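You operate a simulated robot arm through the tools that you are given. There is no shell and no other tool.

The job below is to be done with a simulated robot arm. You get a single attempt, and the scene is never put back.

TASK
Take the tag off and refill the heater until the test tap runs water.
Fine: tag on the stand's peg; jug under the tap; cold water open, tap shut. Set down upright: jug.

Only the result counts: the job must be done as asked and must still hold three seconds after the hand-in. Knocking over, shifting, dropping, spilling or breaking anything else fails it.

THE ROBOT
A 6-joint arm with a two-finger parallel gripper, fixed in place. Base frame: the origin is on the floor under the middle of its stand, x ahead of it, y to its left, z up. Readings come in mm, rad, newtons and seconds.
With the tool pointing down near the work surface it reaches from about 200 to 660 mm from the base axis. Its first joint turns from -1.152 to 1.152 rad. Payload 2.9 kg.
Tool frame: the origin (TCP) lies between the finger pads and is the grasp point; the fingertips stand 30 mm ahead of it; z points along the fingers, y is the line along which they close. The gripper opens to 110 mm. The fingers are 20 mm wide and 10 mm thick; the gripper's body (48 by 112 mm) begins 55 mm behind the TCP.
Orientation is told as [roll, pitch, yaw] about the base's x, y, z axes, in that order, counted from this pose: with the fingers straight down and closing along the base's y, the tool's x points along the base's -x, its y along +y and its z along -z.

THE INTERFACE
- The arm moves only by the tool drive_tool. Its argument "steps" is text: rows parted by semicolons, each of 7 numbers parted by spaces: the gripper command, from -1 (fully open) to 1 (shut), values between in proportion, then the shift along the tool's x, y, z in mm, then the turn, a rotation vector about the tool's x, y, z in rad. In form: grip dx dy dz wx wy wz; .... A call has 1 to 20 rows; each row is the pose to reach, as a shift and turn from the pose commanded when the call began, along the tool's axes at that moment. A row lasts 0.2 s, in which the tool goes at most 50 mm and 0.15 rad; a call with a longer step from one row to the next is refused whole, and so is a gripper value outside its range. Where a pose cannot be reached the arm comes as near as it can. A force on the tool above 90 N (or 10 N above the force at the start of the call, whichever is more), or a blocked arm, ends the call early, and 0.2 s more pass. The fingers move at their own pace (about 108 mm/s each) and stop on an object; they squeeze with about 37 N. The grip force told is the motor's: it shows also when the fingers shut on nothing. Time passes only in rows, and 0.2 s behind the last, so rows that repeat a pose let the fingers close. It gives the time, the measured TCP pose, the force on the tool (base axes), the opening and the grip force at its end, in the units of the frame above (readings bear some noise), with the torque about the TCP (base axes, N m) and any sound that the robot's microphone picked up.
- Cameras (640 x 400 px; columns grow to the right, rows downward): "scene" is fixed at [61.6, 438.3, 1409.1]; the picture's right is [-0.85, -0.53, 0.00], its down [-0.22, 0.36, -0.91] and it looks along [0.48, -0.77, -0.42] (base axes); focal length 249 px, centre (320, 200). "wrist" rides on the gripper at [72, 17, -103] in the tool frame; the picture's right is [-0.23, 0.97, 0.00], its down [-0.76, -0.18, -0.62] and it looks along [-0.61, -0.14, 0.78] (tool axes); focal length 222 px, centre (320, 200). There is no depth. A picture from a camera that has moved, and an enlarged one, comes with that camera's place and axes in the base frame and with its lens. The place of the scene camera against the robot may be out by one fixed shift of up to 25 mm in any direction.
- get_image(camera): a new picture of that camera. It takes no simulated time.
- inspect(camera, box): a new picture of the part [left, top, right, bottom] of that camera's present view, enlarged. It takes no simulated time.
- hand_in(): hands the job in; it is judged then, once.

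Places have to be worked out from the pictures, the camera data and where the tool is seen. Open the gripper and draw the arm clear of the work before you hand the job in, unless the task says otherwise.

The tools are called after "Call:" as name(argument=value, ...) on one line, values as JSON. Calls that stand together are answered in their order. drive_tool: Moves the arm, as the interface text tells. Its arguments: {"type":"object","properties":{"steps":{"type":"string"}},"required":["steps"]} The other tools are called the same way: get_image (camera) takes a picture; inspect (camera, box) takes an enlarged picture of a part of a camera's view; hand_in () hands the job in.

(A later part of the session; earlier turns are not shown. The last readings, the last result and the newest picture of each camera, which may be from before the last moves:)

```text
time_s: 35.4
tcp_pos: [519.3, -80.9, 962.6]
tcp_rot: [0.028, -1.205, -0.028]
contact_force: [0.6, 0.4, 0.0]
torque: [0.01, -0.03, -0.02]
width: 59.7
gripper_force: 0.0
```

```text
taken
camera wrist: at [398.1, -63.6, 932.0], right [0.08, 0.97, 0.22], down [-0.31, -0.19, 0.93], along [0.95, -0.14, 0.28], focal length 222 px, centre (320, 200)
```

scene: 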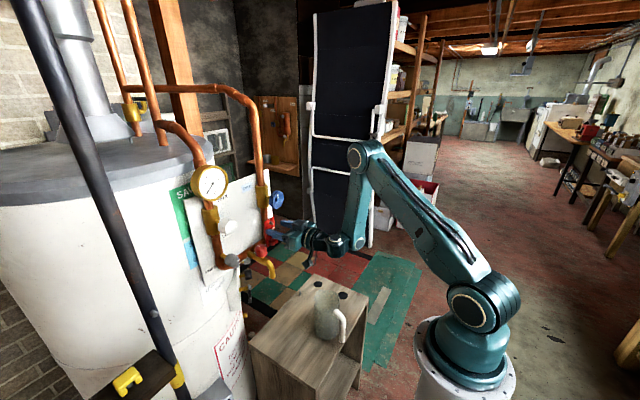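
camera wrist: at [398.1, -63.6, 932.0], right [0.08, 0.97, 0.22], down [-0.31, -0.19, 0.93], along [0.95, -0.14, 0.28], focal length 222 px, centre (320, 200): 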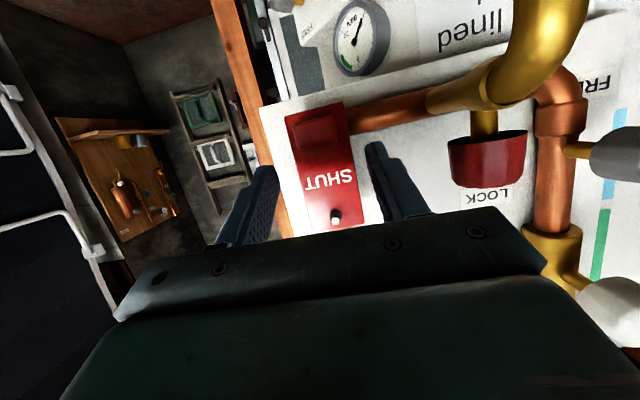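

Unflagged and clean. I'll zoom in on the tag block and peg, and the label near the tap.

Call:
inspect(camera="wrist", box=[260, 80, 400, 240])

Call:
inspect(camera="wrist", box=[420, 80, 640, 240])

Call:
inspect(camera="scene", box=[210, 180, 330, 290])

```text
2.50 times, centred on (330, 160) of wrist
camera zoom: at [398.1, -63.6, 932.0], right [0.08, 0.97, 0.22], down [-0.31, -0.19, 0.93], along [0.95, -0.14, 0.28], focal length 555 px, centre (295, 300)
```

zoom: 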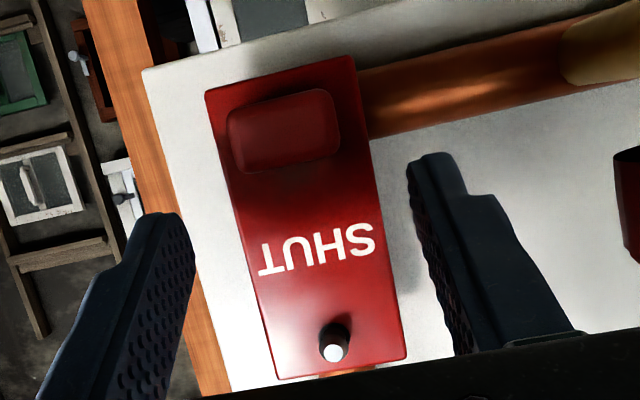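

```text
2.50 times, centred on (530, 160) of wrist
camera zoom: at [398.1, -63.6, 932.0], right [0.08, 0.97, 0.22], down [-0.31, -0.19, 0.93], along [0.95, -0.14, 0.28], focal length 555 px, centre (-205, 300)
```

zoom: 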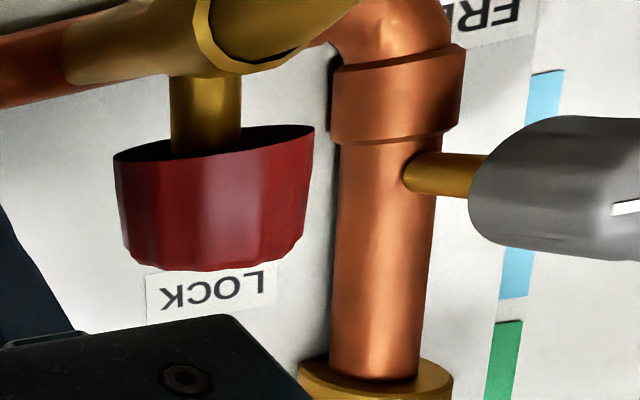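

```text
3.64 times, centred on (270, 235) of scene
camera zoom: at [61.6, 438.3, 1409.1], right [-0.85, -0.53, 0.0], down [-0.22, 0.36, -0.91], along [0.48, -0.77, -0.42], focal length 906 px, centre (502, 73)
```

zoom: 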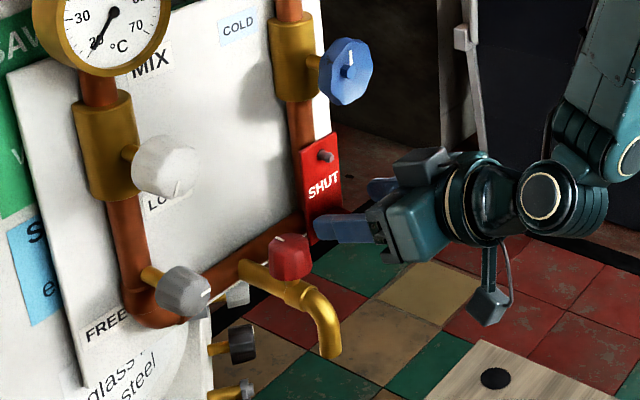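

Refined: block front centre (556, -79.5, 931), 27 mm wide, plate front at x≈575, peg tip at (561, -80, 999). I'll advance to TCP (540, -79.5, 940) so the pads straddle the block.

Call:
drive_tool(steps="-0.09 7 0.6 9 0 0 0; -0.09 13.7 1.3 18 0 0 0; -0.09 13.7 1.3 27.4 0 0 0; -0.09 13.7 1.3 27.4 0 0 0")

Call:
get_image(camera="wrist")

Call:
inspect(camera="scene", box=[210, 180, 330, 290])

```text
time_s: 36.4
tcp_pos: [541.1, -77.4, 939.4]
tcp_rot: [0.029, -1.203, -0.028]
contact_force: [0.5, -0.5, -0.4]
torque: [-0.03, 0.02, -0.01]
width: 60.0
gripper_force: 0.1
```

```text
taken
camera wrist: at [420.0, -61.4, 909.2], right [0.08, 0.97, 0.22], down [-0.31, -0.19, 0.93], along [0.95, -0.14, 0.29], focal length 222 px, centre (320, 200)
```

wrist: 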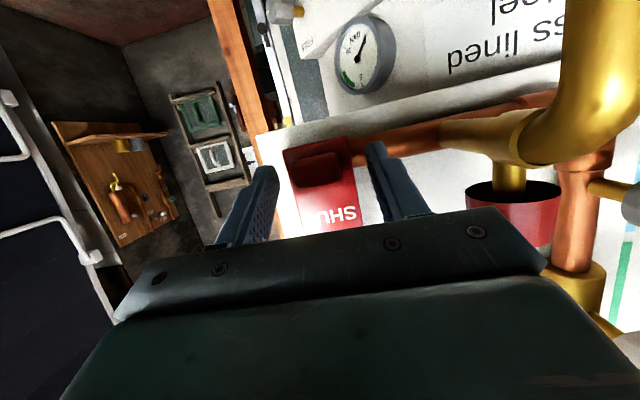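

```text
3.64 times, centred on (270, 235) of scene
camera zoom: at [61.6, 438.3, 1409.1], right [-0.85, -0.53, 0.0], down [-0.22, 0.36, -0.91], along [0.48, -0.77, -0.42], focal length 906 px, centre (502, 73)
```

zoom: 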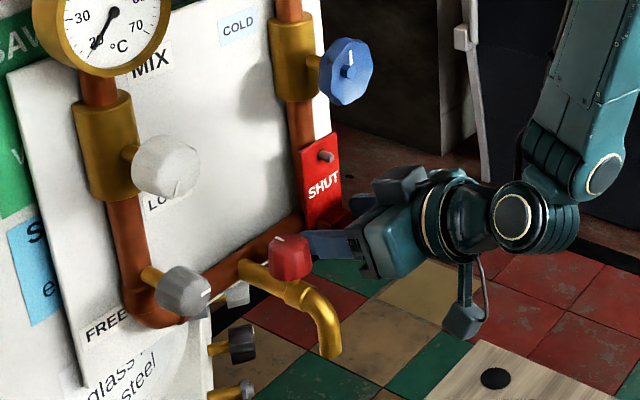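

The block is centred between the finger pads. I'll close the gripper on it.

Call:
drive_tool(steps="0.4 0 -1.5 0 0 0 0; 1 0 -1.5 0 0 0 0; 1 0 -1.5 0 0 0 0; 1 0 -1.5 0 0 0 0")

Call:
get_image(camera="wrist")

```text
time_s: 37.4
tcp_pos: [540.5, -79.3, 940.0]
tcp_rot: [0.03, -1.205, -0.029]
contact_force: [-2.5, 2.5, -0.9]
torque: [-0.22, -0.11, 0.04]
width: 44.5
gripper_force: 36.5
```

```text
taken
camera wrist: at [420.1, -62.9, 909.2], right [0.08, 0.97, 0.22], down [-0.31, -0.19, 0.93], along [0.95, -0.14, 0.28], focal length 222 px, centre (320, 200)
```

wrist: 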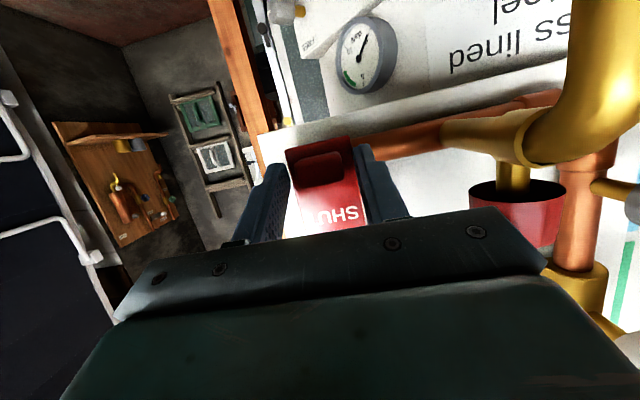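

Width 44.5 mm means the pads closed on the plate's edges instead of the block. I'll open, back off about 10 mm and close again on the block.

Call:
drive_tool(steps="-0.09 0 0 0 0 0 0; -0.09 0 0 0 0 0 0; -0.09 -1 0 -6 0 0 0; -0.09 -2 0 -12 0 0 0; -0.09 -2 0 -12 0 0 0")

Call:
drive_tool(steps="0.4 0 0 0 0 0 0; 1 0 0 0 0 0 0; 1 0 0 0 0 0 0; 1 0 0 0 0 0 0")

Call:
get_image(camera="wrist")

Call:
inspect(camera="wrist", box=[240, 120, 420, 230])

```text
time_s: 38.6
tcp_pos: [530.8, -79.7, 945.9]
tcp_rot: [0.028, -1.207, -0.027]
contact_force: [-0.8, -0.9, 0.2]
torque: [0.02, 0.03, 0.03]
width: 59.8
gripper_force: 0.0
```

```text
time_s: 39.6
tcp_pos: [530.3, -80.4, 945.8]
tcp_rot: [0.028, -1.205, -0.025]
contact_force: [-1.6, 2.3, 1.1]
torque: [-0.17, -0.09, 0.13]
width: 28.8
gripper_force: 36.8
```

```text
taken
camera wrist: at [409.6, -63.2, 915.9], right [0.08, 0.97, 0.22], down [-0.31, -0.19, 0.93], along [0.95, -0.14, 0.29], focal length 222 px, centre (320, 200)
```

wrist: 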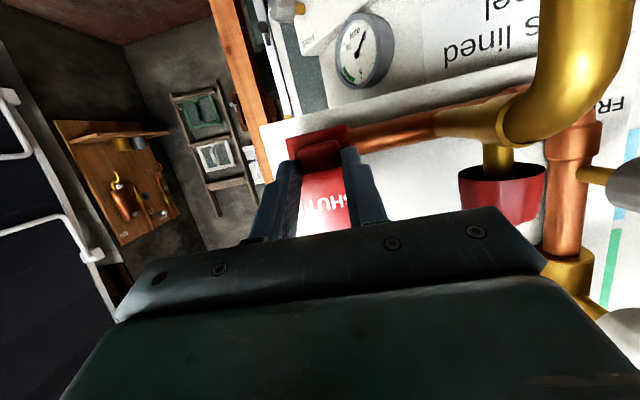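

```text
3.56 times, centred on (330, 175) of wrist
camera zoom: at [409.6, -63.2, 915.9], right [0.08, 0.97, 0.22], down [-0.31, -0.19, 0.93], along [0.95, -0.14, 0.29], focal length 790 px, centre (284, 289)
```

zoom: 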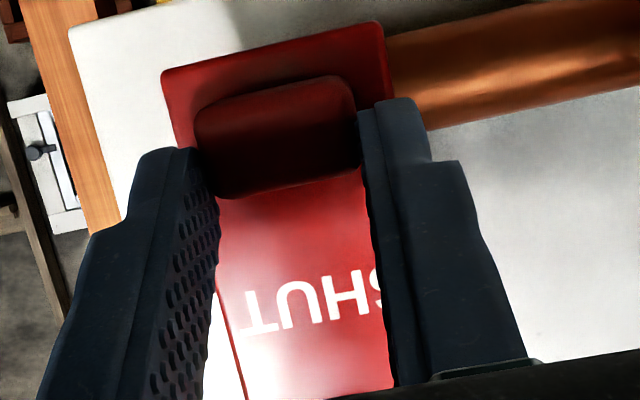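

The pads now hold the block (28.8 mm). I'll pull straight back along -x a little and check the force.

Call:
drive_tool(steps="1 1.8 0 -4.7 0 0 0; 1 3.6 0 -9.3 0 0 0; 1 3.6 0 -9.3 0 0 0")

Call:
inspect(camera="wrist", box=[240, 120, 420, 230])

Call:
inspect(camera="scene", box=[230, 190, 310, 270])

```text
time_s: 40.4
tcp_pos: [519.4, -81.1, 947.4]
tcp_rot: [0.03, -1.204, -0.026]
contact_force: [0.4, 3.5, 1.4]
torque: [-0.16, -0.01, 0.16]
width: 28.6
gripper_force: 36.8
```

```text
3.56 times, centred on (330, 175) of wrist
camera zoom: at [399.5, -63.3, 916.0], right [0.08, 0.97, 0.22], down [-0.31, -0.19, 0.93], along [0.95, -0.14, 0.29], focal length 790 px, centre (284, 289)
```

zoom: 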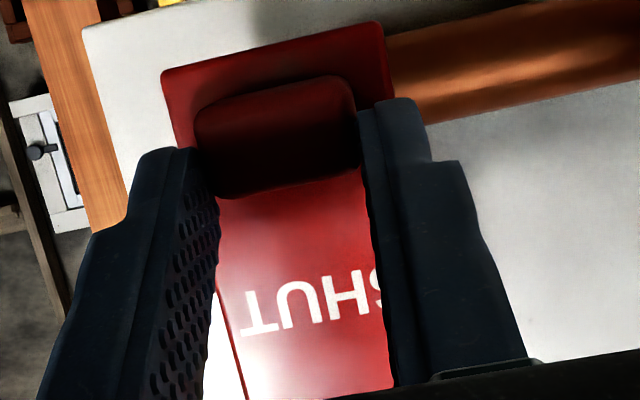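

```text
5.00 times, centred on (270, 230) of scene
camera zoom: at [61.6, 438.4, 1409.1], right [-0.85, -0.53, 0.0], down [-0.22, 0.36, -0.91], along [0.48, -0.77, -0.42], focal length 1246 px, centre (570, 50)
```

zoom: 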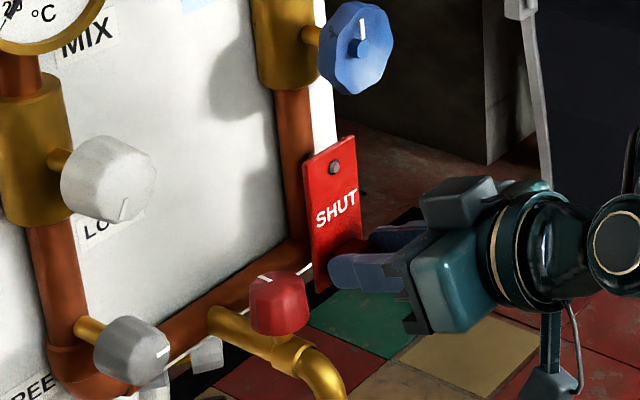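

The tag follows the gripper and the peg now protrudes less through the hole. I'll keep pulling 30 mm further.

Call:
drive_tool(steps="1 3 0 -7.8 0 0 0; 1 6 0 -15.6 0 0 0; 1 9 0 -23.4 0 0 0; 1 11.5 0 -30 0 0 0; 1 11.5 0 -30 0 0 0")

Call:
get_image(camera="wrist")

Call:
inspect(camera="scene", box=[230, 190, 330, 270])

```text
time_s: 41.6
tcp_pos: [487.7, -80.4, 946.7]
tcp_rot: [0.027, -1.206, -0.025]
contact_force: [-0.2, -0.4, 0.5]
torque: [0.0, 0.04, 0.0]
width: 28.5
gripper_force: 36.6
```

```text
taken
camera wrist: at [367.7, -63.4, 915.9], right [0.08, 0.97, 0.22], down [-0.31, -0.19, 0.93], along [0.95, -0.14, 0.29], focal length 222 px, centre (320, 200)
```

wrist: 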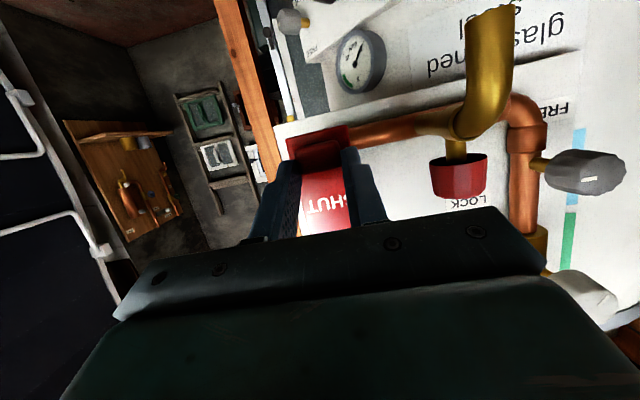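

```text
5.00 times, centred on (280, 230) of scene
camera zoom: at [61.6, 438.3, 1409.1], right [-0.85, -0.53, 0.0], down [-0.22, 0.36, -0.91], along [0.48, -0.77, -0.42], focal length 1246 px, centre (520, 50)
```

zoom: 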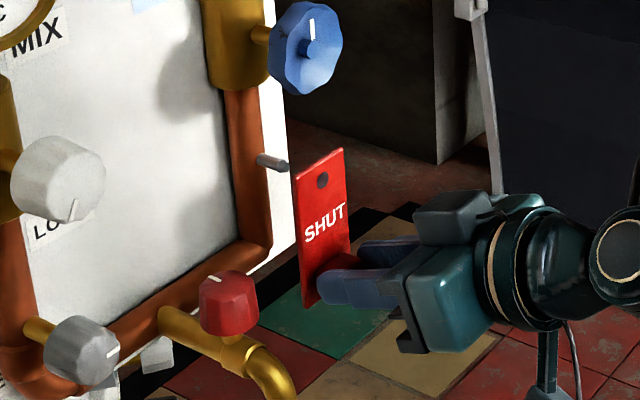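

The tag is off the pipe peg and held firmly. I'll now back away and begin rotating toward plate-horizontal, in modest steps and checking for flags.

Call:
drive_tool(steps="1 13.7 -10 1.4 0 0.12 0; 1 27.4 -20 2.8 0 0.24 0; 1 41 -30 4.2 0 0.36 0; 1 54.8 -40 5.7 0 0.48 0; 1 68.5 -50 7.1 0 0.6 0; 1 68.5 -50 7.1 0 0.6 0")

Call:
get_image(camera="scene")

Call:
get_image(camera="wrist")

```text
time_s: 43.0
tcp_pos: [472.5, -129.3, 879.4]
tcp_rot: [0.012, -0.604, -0.009]
contact_force: [0.2, 0.6, 0.2]
torque: [0.0, 0.03, 0.03]
width: 28.4
gripper_force: 36.8
```

```text
taken
```

scene: 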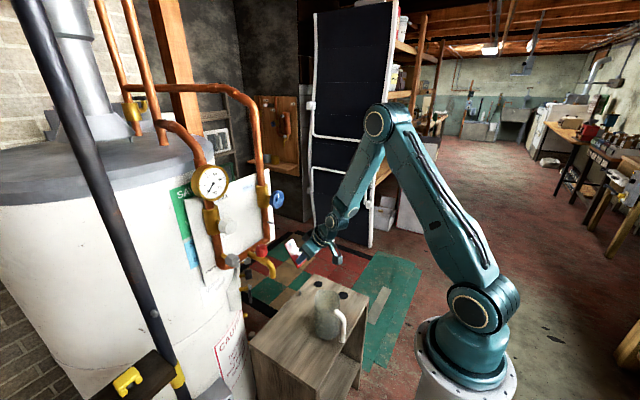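

```text
taken
camera wrist: at [355.3, -113.0, 923.3], right [0.19, 0.97, 0.14], down [0.27, -0.19, 0.94], along [0.94, -0.14, -0.3], focal length 222 px, centre (320, 200)
```

wrist: 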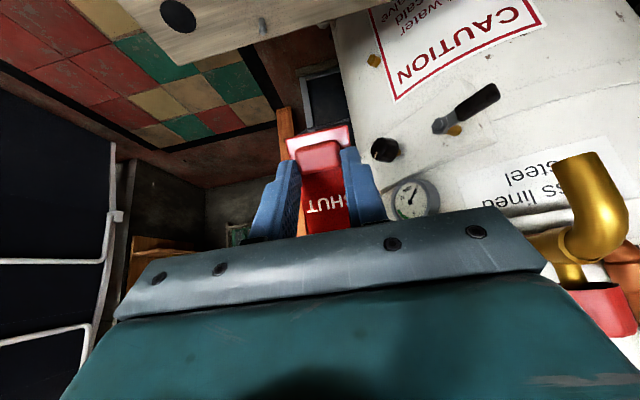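

All unflagged. The stand's peg shows at the top of the wrist view. I'll continue to (465, -178, 800) with the tool pointing straight down.

Call:
drive_tool(steps="1 10.3 -9.8 12.3 0 0.12 0; 1 20.5 -19.6 24.6 0 0.24 0; 1 30.8 -29.4 37 0 0.36 0; 1 41 -39.2 49.3 0 0.48 0; 1 51.3 -49 61.6 0 0.6 0; 1 51.3 -49 61.6 0 0.6 0")

Call:
get_image(camera="wrist")

Call:
get_image(camera="scene")

Call:
inspect(camera="wrist", box=[240, 80, 400, 200])

```text
time_s: 44.4
tcp_pos: [465.5, -178.6, 800.5]
tcp_rot: [0.011, -0.003, -0.001]
contact_force: [-0.6, 0.3, 0.0]
torque: [0.0, 0.02, 0.02]
width: 28.4
gripper_force: 36.9
```

```text
taken
camera wrist: at [393.7, -162.4, 903.0], right [0.23, 0.97, 0.01], down [0.76, -0.18, 0.62], along [0.61, -0.13, -0.78], focal length 222 px, centre (320, 200)
```

wrist: 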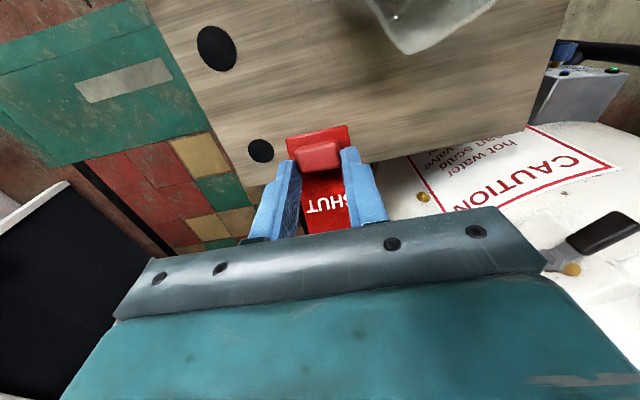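

```text
taken
```

scene: 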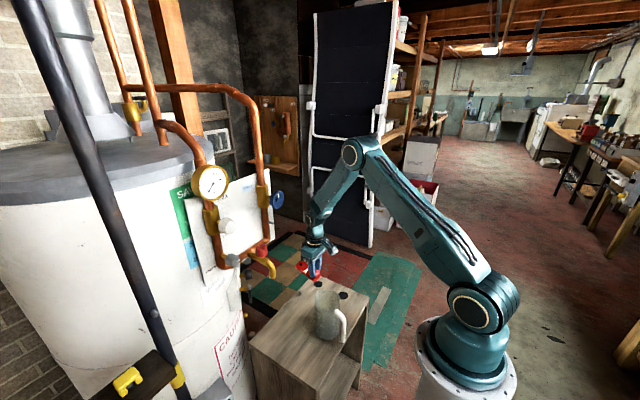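

```text
3.33 times, centred on (320, 140) of wrist
camera zoom: at [393.7, -162.4, 903.0], right [0.23, 0.97, 0.01], down [0.76, -0.18, 0.62], along [0.61, -0.13, -0.78], focal length 740 px, centre (320, 400)
```

zoom: 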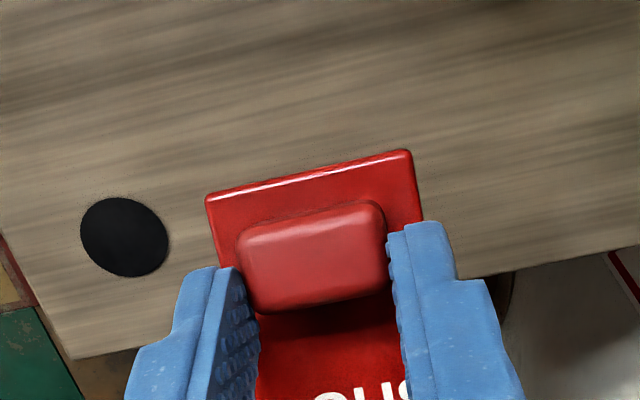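

The tag hides the stand's peg from here. I'll slide sideways to y≈-285 so I can see and locate the peg accurately.

Call:
drive_tool(steps="1 0 -35 0 0 0 0; 1 0 -70 0 0 0 0; 1 0 -106 0 0 0 0; 1 0 -106 0 0 0 0")

Call:
get_image(camera="wrist")

Call:
inspect(camera="wrist", box=[360, 100, 460, 190])

Call:
inspect(camera="scene", box=[260, 220, 380, 320])

```text
time_s: 45.4
tcp_pos: [462.4, -283.1, 799.7]
tcp_rot: [0.01, -0.006, 0.0]
contact_force: [-0.8, -0.3, 0.4]
torque: [0.03, 0.03, -0.01]
width: 28.5
gripper_force: 37.2
```

```text
taken
camera wrist: at [391.1, -267.7, 901.7], right [0.23, 0.97, 0.01], down [0.76, -0.18, 0.62], along [0.61, -0.13, -0.78], focal length 222 px, centre (320, 200)
```

wrist: 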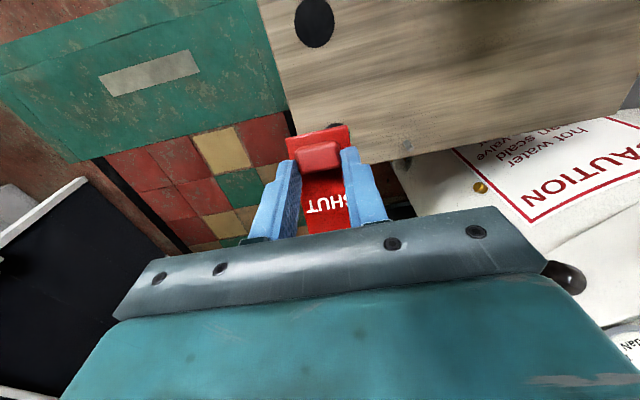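

```text
4.44 times, centred on (410, 145) of wrist
camera zoom: at [391.1, -267.7, 901.7], right [0.23, 0.97, 0.01], down [0.76, -0.18, 0.62], along [0.61, -0.13, -0.78], focal length 987 px, centre (-80, 444)
```

zoom: 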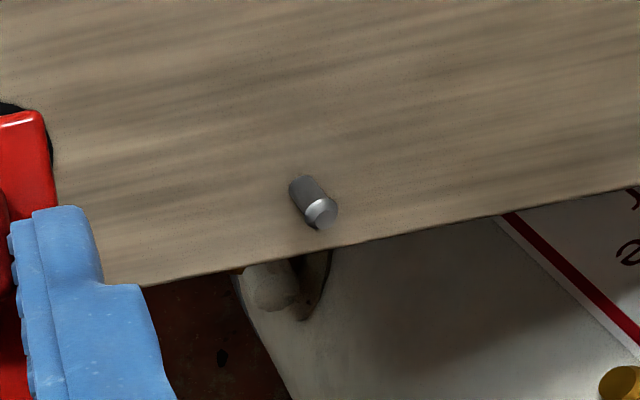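

```text
4.00 times, centred on (320, 270) of scene
camera zoom: at [61.6, 438.2, 1409.1], right [-0.85, -0.53, 0.0], down [-0.22, 0.36, -0.91], along [0.48, -0.77, -0.42], focal length 997 px, centre (320, -80)
```

zoom: 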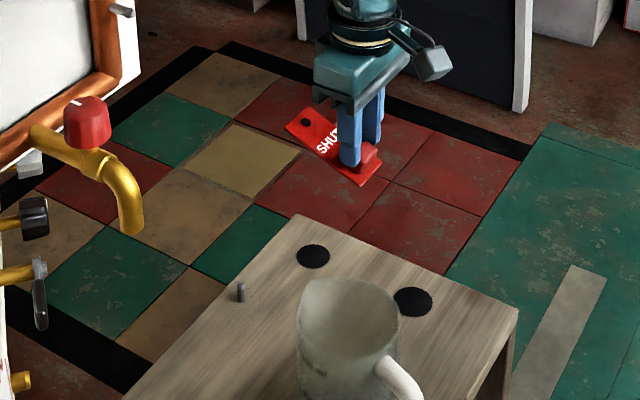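

The stand's peg is a vertical pin about 15 mm tall near (546, -179). I'll descend 70 mm here for a second viewing angle to fix its position better.

Call:
drive_tool(steps="1 0 0 35 0 0 0; 1 0 0 70 0 0 0; 1 0 0 70 0 0 0")

Call:
get_image(camera="wrist")

Call:
inspect(camera="wrist", box=[380, 110, 480, 200])

Call:
inspect(camera="wrist", box=[240, 100, 400, 240])

```text
time_s: 46.2
tcp_pos: [464.5, -281.4, 729.6]
tcp_rot: [0.01, -0.004, 0.001]
contact_force: [0.0, 0.4, 0.3]
torque: [-0.03, 0.0, 0.01]
width: 28.7
gripper_force: 37.5
```

```text
taken
camera wrist: at [393.9, -266.7, 833.0], right [0.23, 0.97, 0.01], down [0.76, -0.18, 0.63], along [0.61, -0.13, -0.78], focal length 222 px, centre (320, 200)
```

wrist: 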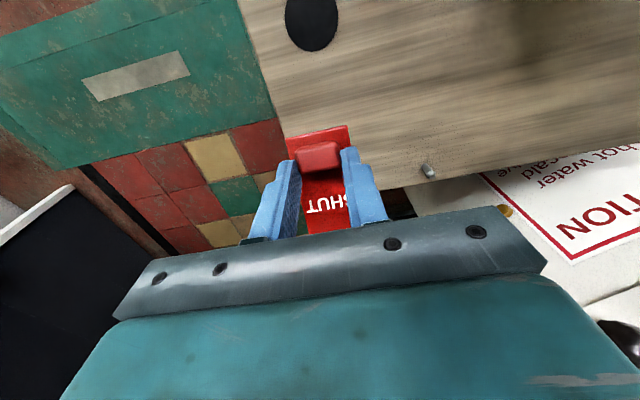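

```text
4.44 times, centred on (430, 155) of wrist
camera zoom: at [393.9, -266.7, 833.0], right [0.23, 0.97, 0.01], down [0.76, -0.18, 0.63], along [0.61, -0.13, -0.78], focal length 987 px, centre (-169, 400)
```

zoom: 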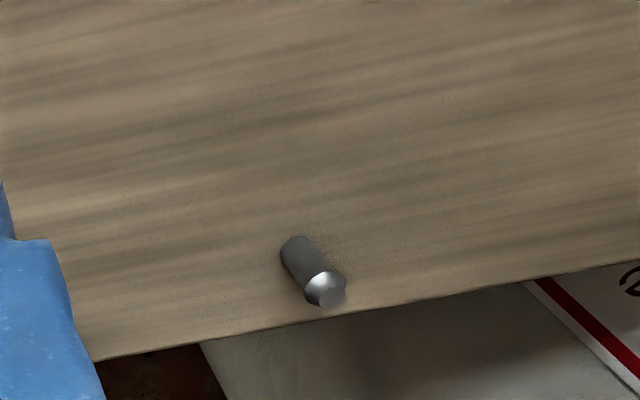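

```text
2.86 times, centred on (320, 170) of wrist
camera zoom: at [393.9, -266.7, 833.0], right [0.23, 0.97, 0.01], down [0.76, -0.18, 0.63], along [0.61, -0.13, -0.78], focal length 635 px, centre (320, 286)
```

zoom: 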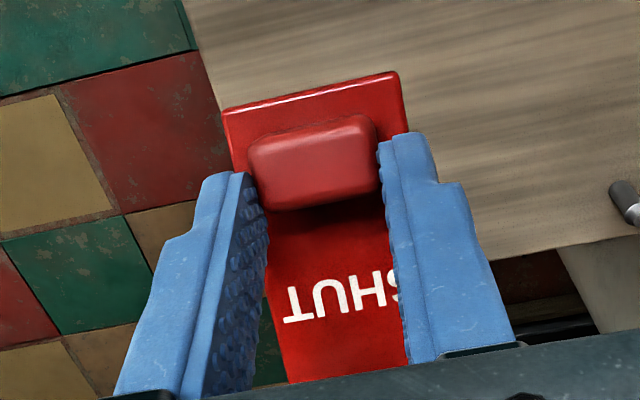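

Combining views, the stand's peg is near (545, -179) with the stand top at about z=616. I'll rotate to plate-horizontal (pitch ≈ +0.366) here, then slide over toward the peg at a safe height.

Call:
drive_tool(steps="1 -9 0 -2 0 0.12 0; 1 -18 0 -3 0 0.24 0; 1 -27 0 -5 0 0.37 0; 1 -27 0 -5 0 0.37 0")

Call:
get_image(camera="wrist")

Call:
inspect(camera="scene", box=[260, 220, 380, 320])

```text
time_s: 47.2
tcp_pos: [491.8, -282.4, 735.7]
tcp_rot: [0.013, 0.367, 0.003]
contact_force: [0.3, -0.3, -0.2]
torque: [0.0, -0.01, 0.02]
width: 28.5
gripper_force: 37.5
```

```text
taken
camera wrist: at [462.5, -266.6, 856.9], right [0.21, 0.97, -0.07], down [0.93, -0.18, 0.31], along [0.29, -0.13, -0.95], focal length 222 px, centre (320, 200)
```

wrist: 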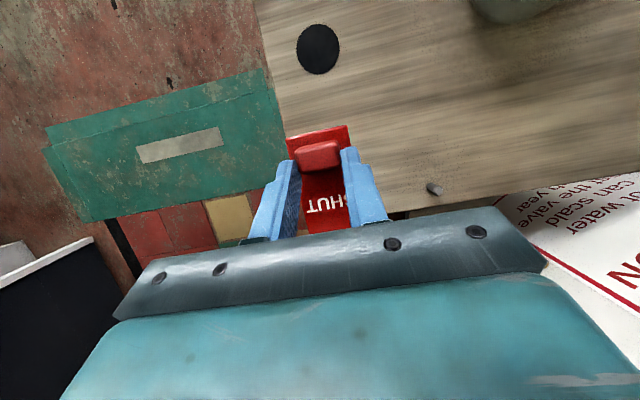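

```text
4.00 times, centred on (320, 270) of scene
camera zoom: at [61.6, 438.3, 1409.1], right [-0.85, -0.53, 0.0], down [-0.22, 0.36, -0.91], along [0.48, -0.77, -0.42], focal length 997 px, centre (320, -80)
```

zoom: 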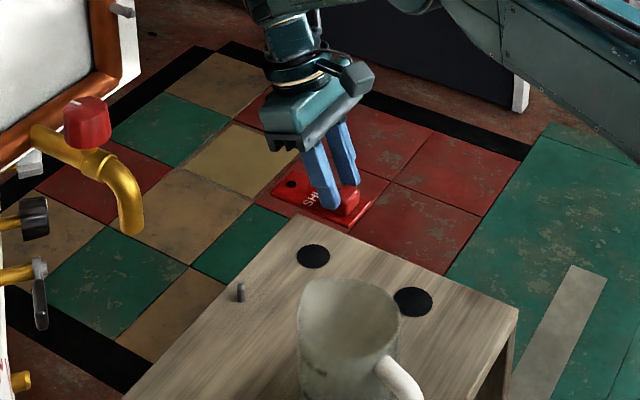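

The plate is horizontal now and the peg is still visible at the right. I'll zoom on it for a better fix from this steeper angle.

Call:
inspect(camera="wrist", box=[390, 140, 480, 220])

Call:
inspect(camera="scene", box=[280, 245, 360, 305])

```text
5.00 times, centred on (435, 180) of wrist
camera zoom: at [462.5, -266.6, 856.9], right [0.21, 0.97, -0.07], down [0.93, -0.18, 0.31], along [0.29, -0.13, -0.95], focal length 1111 px, centre (-255, 300)
```

zoom: 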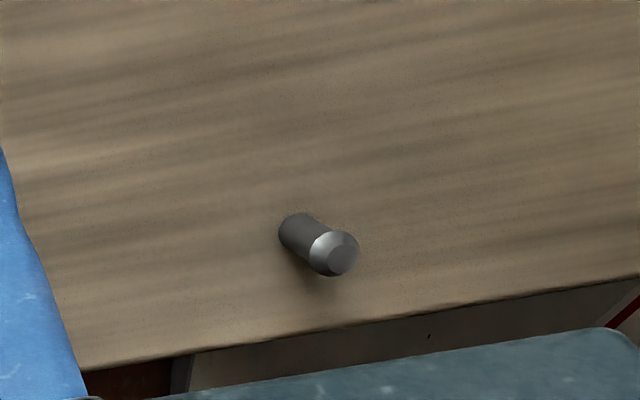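

```text
6.67 times, centred on (320, 275) of scene
camera zoom: at [61.6, 438.3, 1409.1], right [-0.85, -0.53, 0.0], down [-0.22, 0.36, -0.91], along [0.48, -0.77, -0.42], focal length 1662 px, centre (320, -300)
```

zoom: 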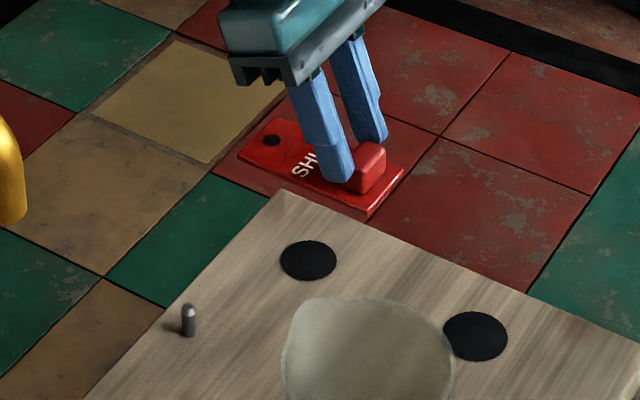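

Peg fix is now about (544, -178), base z≈616. Scene-view prediction of both hole and peg agrees within a couple of millimetres, so I'll move to hover over the peg at TCP (490.8, -178.7, 700).

Call:
drive_tool(steps="1 0 35 0 0 0 0; 1 0 70 0 0 0 0; 1 0 103.3 0 0 0 0; 1 -6 103.3 17 0 0 0; 1 -11.9 103.3 33.7 0 0 0; 1 -11.9 103.3 33.7 0 0 0")

Call:
inspect(camera="scene", box=[260, 250, 340, 310])

Call:
get_image(camera="wrist")

```text
time_s: 48.6
tcp_pos: [488.7, -177.1, 699.7]
tcp_rot: [0.01, 0.364, 0.003]
contact_force: [0.6, 0.5, 0.5]
torque: [0.04, 0.02, -0.03]
width: 28.6
gripper_force: 36.8
```

```text
6.67 times, centred on (300, 280) of scene
camera zoom: at [61.6, 438.3, 1409.1], right [-0.85, -0.53, 0.0], down [-0.22, 0.36, -0.91], along [0.48, -0.77, -0.42], focal length 1662 px, centre (453, -333)
```

zoom: 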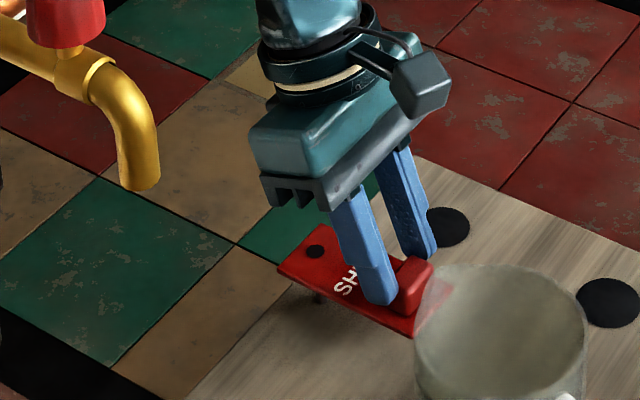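

```text
taken
camera wrist: at [459.4, -163.3, 821.4], right [0.21, 0.97, -0.07], down [0.93, -0.18, 0.31], along [0.29, -0.13, -0.95], focal length 222 px, centre (320, 200)
```

wrist: 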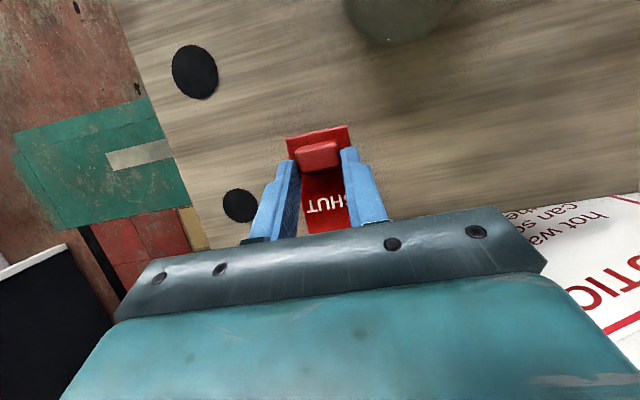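

Scene view shows the hole slightly off from above the peg (peg base peeks out just below the plate edge). I'll correct by about (+1.4, -3.0) mm and lower to just over the pin.

Call:
drive_tool(steps="1 -1.3 -3 -0.5 0 0 0; 1 -3 -3 4.2 0 0 0; 1 -6.6 -3 13.5 0 0 0; 1 -6.6 -3 13.5 0 0 0")

Call:
inspect(camera="scene", box=[270, 265, 326, 307])

Call:
drive_tool(steps="1 0 0 0 0 0 0")

```text
time_s: 49.6
tcp_pos: [491.3, -182.7, 684.6]
tcp_rot: [0.01, 0.362, 0.002]
contact_force: [-3.7, 0.8, 17.3]
torque: [0.06, -0.7, 0.01]
width: 28.8
gripper_force: 36.9
```

```text
9.52 times, centred on (298, 286) of scene
camera zoom: at [61.2, 438.4, 1409.1], right [-0.85, -0.53, 0.0], down [-0.22, 0.36, -0.91], along [0.48, -0.77, -0.42], focal length 2374 px, centre (530, -619)
```

zoom: 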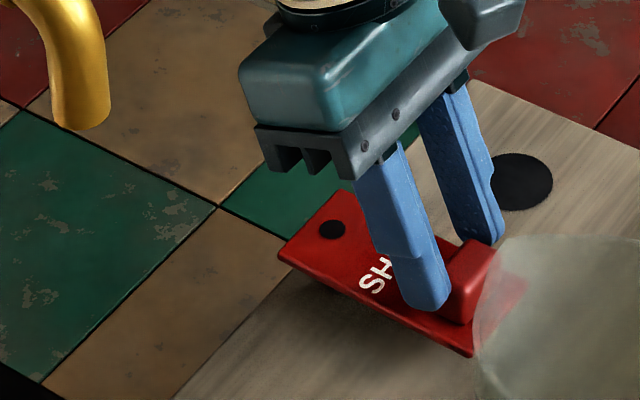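

```text
time_s: 50.0
tcp_pos: [490.9, -182.3, 684.7]
tcp_rot: [0.008, 0.364, 0.004]
contact_force: [-1.2, -0.3, 17.3]
torque: [0.0, -0.68, 0.04]
width: 28.7
gripper_force: 36.5
```

The plate is resting on top of the pin (17 N up), with the torque suggesting contact about 46 mm ahead of the TCP versus the hole at ~53. I'll take a couple more readings to average the lever arm.

Call:
drive_tool(steps="1 0 0 0 0 0 0")

Call:
drive_tool(steps="1 0 0 0 0 0 0")

Call:
drive_tool(steps="1 0 0 0 0 0 0")

Call:
inspect(camera="scene", box=[284, 270, 312, 291])

```text
time_s: 50.4
tcp_pos: [490.8, -181.4, 683.9]
tcp_rot: [0.009, 0.364, 0.003]
contact_force: [0.2, 0.4, 16.4]
torque: [-0.01, -0.8, -0.02]
width: 28.6
gripper_force: 36.9
```

```text
time_s: 50.8
tcp_pos: [491.7, -181.8, 684.5]
tcp_rot: [0.011, 0.362, 0.002]
contact_force: [1.8, -1.3, 14.4]
torque: [-0.02, -0.79, -0.06]
width: 28.6
gripper_force: 37.1
```

```text
time_s: 51.2
tcp_pos: [491.6, -182.1, 684.4]
tcp_rot: [0.012, 0.363, 0.002]
contact_force: [3.4, -0.6, 13.5]
torque: [-0.02, -0.77, -0.1]
width: 28.7
gripper_force: 37.1
```

```text
16.00 times, centred on (298, 280) of scene
camera zoom: at [61.4, 438.3, 1409.1], right [-0.85, -0.53, 0.0], down [-0.22, 0.36, -0.91], along [0.48, -0.77, -0.42], focal length 3988 px, centre (672, -1088)
```

zoom: 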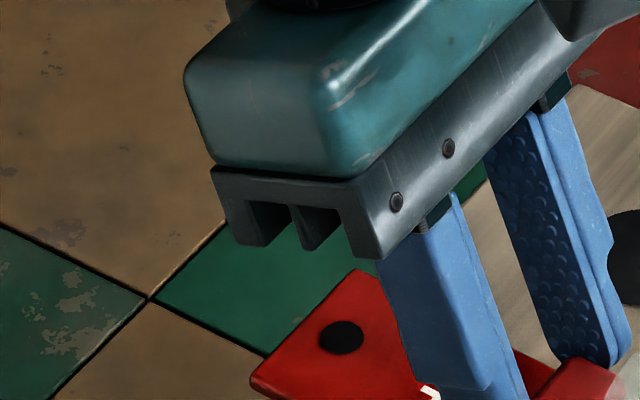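

Averaged, the contact is 47 mm ahead of the TCP while the hole is at ~53, and the scene view independently gives the hole ~5.4 mm too far in +x. I'll lift 6 mm, shift -5.7 mm in x, then lower 10 mm below the former contact height.

Call:
drive_tool(steps="1 2.1 0 -5.6 0 0 0; 1 7.4 0 -3.6 0 0 0; 1 7.4 0 -3.6 0 0 0; 1 5.3 0 2 0 0 0; 1 3.5 0 6.6 0 0 0; 1 1.7 0 11.3 0 0 0; 1 1.7 0 11.3 0 0 0")

Call:
inspect(camera="scene", box=[270, 265, 326, 307])

```text
time_s: 52.8
tcp_pos: [485.6, -182.4, 674.8]
tcp_rot: [0.012, 0.362, 0.004]
contact_force: [-4.9, -0.7, 15.7]
torque: [0.04, -0.67, -0.03]
width: 28.4
gripper_force: 37.7
```

```text
9.52 times, centred on (298, 286) of scene
camera zoom: at [61.2, 438.3, 1409.1], right [-0.85, -0.53, 0.0], down [-0.22, 0.36, -0.91], along [0.48, -0.77, -0.42], focal length 2374 px, centre (530, -619)
```

zoom: 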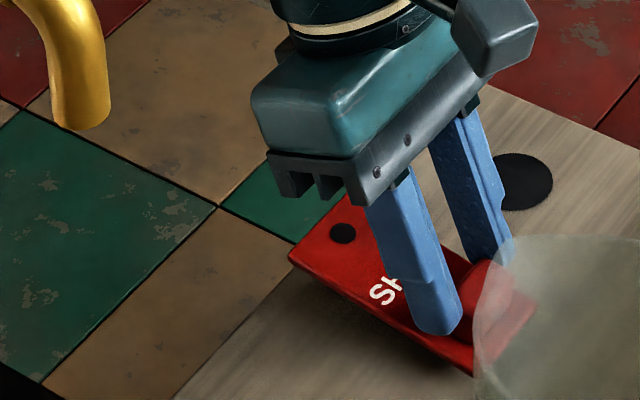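

Still resting on the pin, and the tag has tilted slightly in the grip (hole end up). I'll lift clear and examine the tilt and alignment.

Call:
drive_tool(steps="1 -2.8 0 -7.5 0 0 0; 1 5.6 0 -15 0 0 0; 1 5.6 0 -15 0 0 0")

Call:
inspect(camera="scene", box=[270, 265, 326, 307])

Call:
inspect(camera="wrist", box=[240, 100, 400, 240])

```text
time_s: 53.6
tcp_pos: [486.5, -181.9, 689.3]
tcp_rot: [0.011, 0.366, 0.003]
contact_force: [0.3, 0.5, -0.6]
torque: [-0.04, 0.0, 0.0]
width: 28.5
gripper_force: 37.2
```

```text
9.52 times, centred on (298, 286) of scene
camera zoom: at [61.6, 438.3, 1409.1], right [-0.85, -0.53, 0.0], down [-0.22, 0.36, -0.91], along [0.48, -0.77, -0.42], focal length 2374 px, centre (530, -619)
```

zoom: 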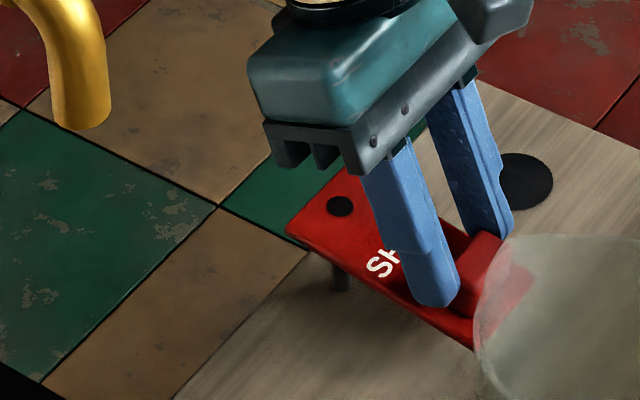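

```text
2.86 times, centred on (320, 170) of wrist
camera zoom: at [457.5, -166.6, 812.2], right [0.21, 0.97, -0.07], down [0.93, -0.18, 0.31], along [0.29, -0.13, -0.95], focal length 635 px, centre (320, 286)
```

zoom: 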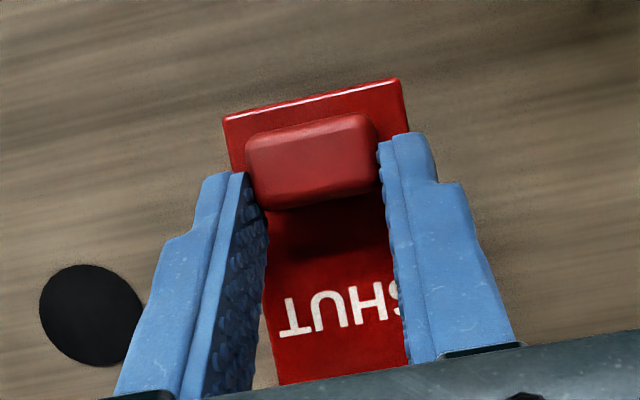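

The tag tilted by roughly 0.16 rad in the grip, and comparing hole and pin in the scene view the hole needs about +2.4 mm in y. I'll re-level by pitching the tool and re-centre above the pin.

Call:
drive_tool(steps="1 -0.6 1.2 -4.5 0 0.08 0; 1 -1.2 2.4 -9.1 0 0.16 0; 1 -1.2 2.4 -9.1 0 0.16 0")

Call:
inspect(camera="scene", box=[270, 265, 326, 307])

Call:
inspect(camera="scene", box=[284, 272, 312, 293])

```text
time_s: 54.4
tcp_pos: [489.4, -180.2, 697.1]
tcp_rot: [0.012, 0.524, 0.005]
contact_force: [-0.3, -0.3, -0.6]
torque: [0.0, 0.05, 0.02]
width: 28.5
gripper_force: 37.1
```

```text
9.52 times, centred on (298, 286) of scene
camera zoom: at [61.6, 438.3, 1409.1], right [-0.85, -0.53, 0.0], down [-0.22, 0.36, -0.91], along [0.48, -0.77, -0.42], focal length 2374 px, centre (530, -619)
```

zoom: 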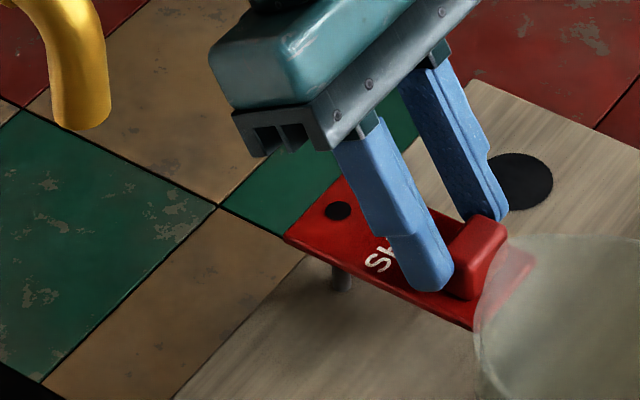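

```text
16.00 times, centred on (298, 282) of scene
camera zoom: at [61.6, 438.3, 1409.1], right [-0.85, -0.53, 0.0], down [-0.22, 0.36, -0.91], along [0.48, -0.77, -0.42], focal length 3988 px, centre (672, -1120)
```

zoom: 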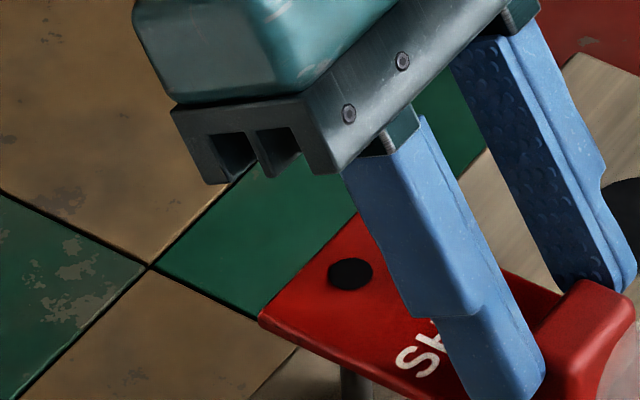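

The plate is level again and horizontally the hole lines up with the pin within about a millimetre in the image. I'll lower in small stages, watching the force.

Call:
drive_tool(steps="1 -3.3 0 5.6 0 0 0; 1 -6.5 0 11.3 0 0 0; 1 -6.5 0 11.3 0 0 0")

Call:
drive_tool(steps="1 -1.5 0 2.6 0 0 0; 1 -1.5 0 2.6 0 0 0")

Call:
inspect(camera="scene", box=[284, 272, 312, 293])

```text
time_s: 55.2
tcp_pos: [492.1, -180.6, 683.9]
tcp_rot: [0.01, 0.525, 0.006]
contact_force: [1.2, -2.6, -0.1]
torque: [-0.3, -0.82, -0.04]
width: 28.4
gripper_force: 36.7
```

```text
time_s: 55.8
tcp_pos: [490.3, -179.7, 682.0]
tcp_rot: [0.012, 0.523, 0.007]
contact_force: [2.7, -3.5, 0.7]
torque: [-0.27, -0.81, 0.02]
width: 28.7
gripper_force: 36.4
```

```text
16.00 times, centred on (298, 282) of scene
camera zoom: at [61.6, 438.2, 1409.1], right [-0.85, -0.53, 0.0], down [-0.22, 0.36, -0.91], along [0.48, -0.77, -0.42], focal length 3988 px, centre (672, -1120)
```

zoom: 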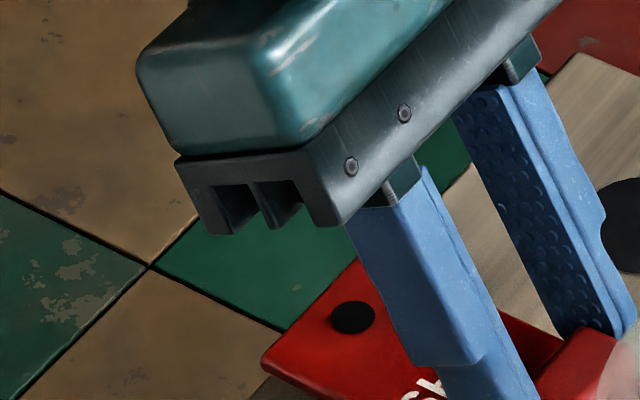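

There's a torque of -0.8 N·m with nearly no net force, which suggests contact elsewhere too. I'll look at the whole scene before going further.

Call:
get_image(camera="scene")

Call:
inspect(camera="scene", box=[230, 190, 390, 310])

Call:
get_image(camera="wrist")

```text
taken
```

scene: 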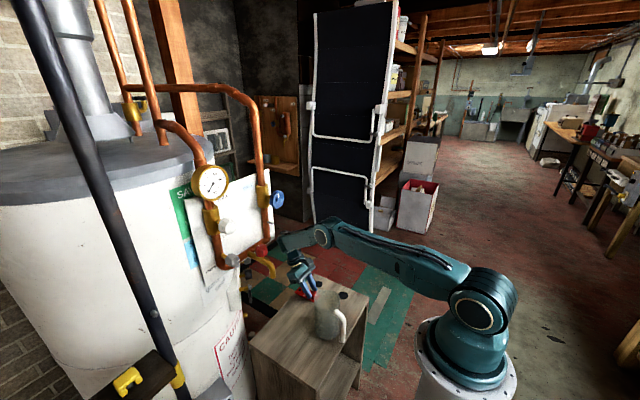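

```text
3.33 times, centred on (310, 250) of scene
camera zoom: at [61.6, 438.2, 1409.1], right [-0.85, -0.53, 0.0], down [-0.22, 0.36, -0.91], along [0.48, -0.77, -0.42], focal length 831 px, centre (353, 33)
```

zoom: 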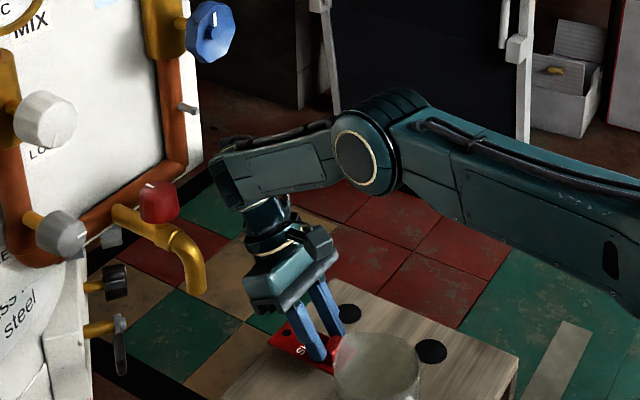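

```text
taken
camera wrist: at [481.7, -164.6, 807.9], right [0.2, 0.97, -0.1], down [0.97, -0.18, 0.16], along [0.13, -0.13, -0.98], focal length 222 px, centre (320, 200)
```

wrist: 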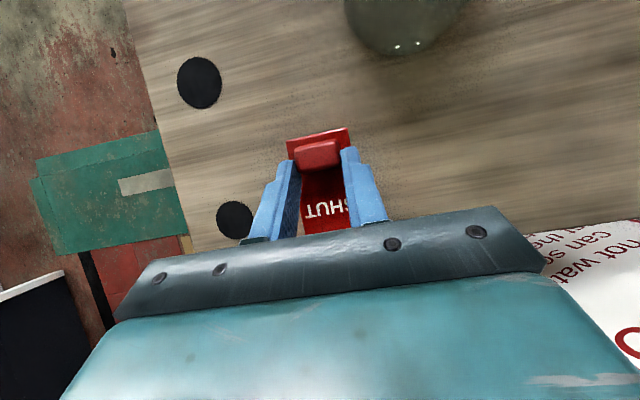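

The arm looks clear of the surroundings. I'll raise 6 mm and see whether that torque disappears.

Call:
drive_tool(steps="1 3 0 -5.2 0 0 0; 1 3 0 -5.2 0 0 0")

Call:
drive_tool(steps="1 3 0 -5.2 0 0 0; 1 3 0 -5.2 0 0 0")

Call:
inspect(camera="wrist", box=[240, 100, 400, 240])

Call:
inspect(camera="scene", box=[270, 265, 326, 307])

```text
time_s: 56.4
tcp_pos: [489.5, -180.1, 688.9]
tcp_rot: [0.014, 0.528, 0.006]
contact_force: [0.5, 0.0, 0.8]
torque: [-0.01, -0.02, 0.0]
width: 28.7
gripper_force: 37.0
```

```text
time_s: 57.0
tcp_pos: [489.7, -181.2, 694.6]
tcp_rot: [0.013, 0.526, 0.006]
contact_force: [0.1, -0.4, -0.1]
torque: [-0.02, 0.02, 0.02]
width: 28.5
gripper_force: 36.6
```

```text
2.86 times, centred on (320, 170) of wrist
camera zoom: at [480.9, -164.7, 820.3], right [0.2, 0.97, -0.1], down [0.97, -0.18, 0.16], along [0.13, -0.13, -0.98], focal length 635 px, centre (320, 286)
```

zoom: 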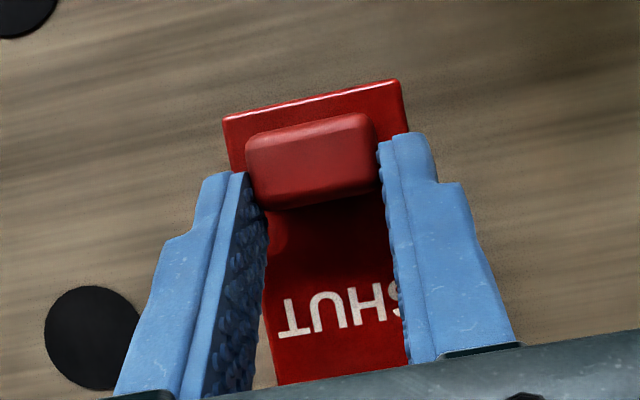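

```text
9.52 times, centred on (298, 286) of scene
camera zoom: at [61.6, 438.3, 1409.1], right [-0.85, -0.53, 0.0], down [-0.22, 0.36, -0.91], along [0.48, -0.77, -0.42], focal length 2374 px, centre (530, -619)
```

zoom: 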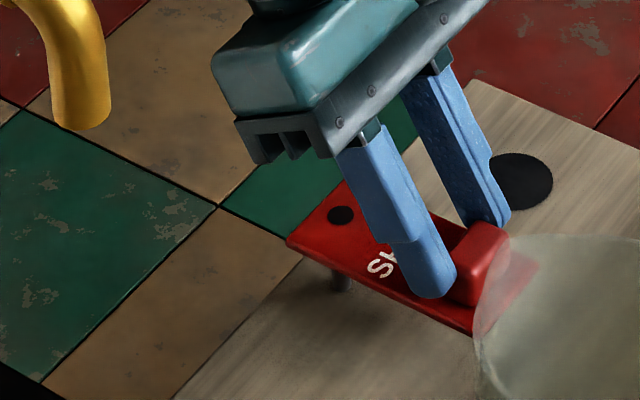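

With the plate lifted, all torques vanish and the tag hasn't moved in the grip. The hole was just reaching the pin's tip, so I'll shift slightly along the uncertain direction (toward the camera: -1 mm x, +1.5 mm y) and lower again.

Call:
drive_tool(steps="1 0.9 1.5 0.5 0 0 0; 1 -2 1.5 5.5 0 0 0; 1 -4.2 1.5 9.3 0 0 0; 1 -4.2 1.5 9.3 0 0 0")

Call:
drive_tool(steps="1 -1.5 0 2.6 0 0 0; 1 -1.5 0 2.6 0 0 0")

Call:
inspect(camera="scene", box=[284, 272, 312, 293])

```text
time_s: 58.0
tcp_pos: [489.5, -177.3, 682.9]
tcp_rot: [0.012, 0.526, 0.003]
contact_force: [-0.1, -0.7, 0.3]
torque: [-0.02, 0.01, -0.01]
width: 28.5
gripper_force: 37.2
```

```text
time_s: 58.6
tcp_pos: [489.2, -178.5, 681.3]
tcp_rot: [0.011, 0.523, 0.005]
contact_force: [-2.4, 1.2, 11.9]
torque: [0.03, -0.56, 0.04]
width: 28.6
gripper_force: 37.6
```

```text
16.00 times, centred on (298, 282) of scene
camera zoom: at [61.3, 438.3, 1409.1], right [-0.85, -0.53, 0.0], down [-0.22, 0.36, -0.91], along [0.48, -0.77, -0.42], focal length 3988 px, centre (672, -1120)
```

zoom: 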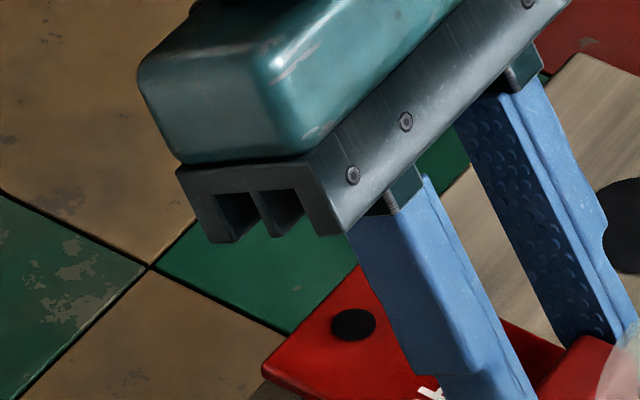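

Contact again (≈12 N). I'll take several readings to locate the contact relative to the TCP.

Call:
drive_tool(steps="1 0 0 0 0 0 0")

Call:
drive_tool(steps="1 0 0 0 0 0 0")

Call:
drive_tool(steps="1 0 0 0 0 0 0")

Call:
drive_tool(steps="1 0 0 0 0 0 0")

```text
time_s: 59.0
tcp_pos: [488.7, -178.5, 681.6]
tcp_rot: [0.011, 0.524, 0.005]
contact_force: [-2.3, 0.2, 14.2]
torque: [0.02, -0.69, 0.02]
width: 28.6
gripper_force: 37.0
```

```text
time_s: 59.4
tcp_pos: [490.3, -179.3, 681.9]
tcp_rot: [0.01, 0.523, 0.006]
contact_force: [0.9, -0.4, 13.8]
torque: [-0.02, -0.78, 0.01]
width: 28.6
gripper_force: 37.1
```

```text
time_s: 59.8
tcp_pos: [489.1, -178.3, 681.2]
tcp_rot: [0.009, 0.523, 0.007]
contact_force: [2.1, 0.0, 14.7]
torque: [-0.07, -0.83, -0.03]
width: 28.6
gripper_force: 37.3
```

```text
time_s: 60.2
tcp_pos: [489.2, -179.8, 680.0]
tcp_rot: [0.011, 0.521, 0.004]
contact_force: [3.7, -1.2, 13.9]
torque: [-0.07, -0.82, -0.04]
width: 28.7
gripper_force: 37.5
```

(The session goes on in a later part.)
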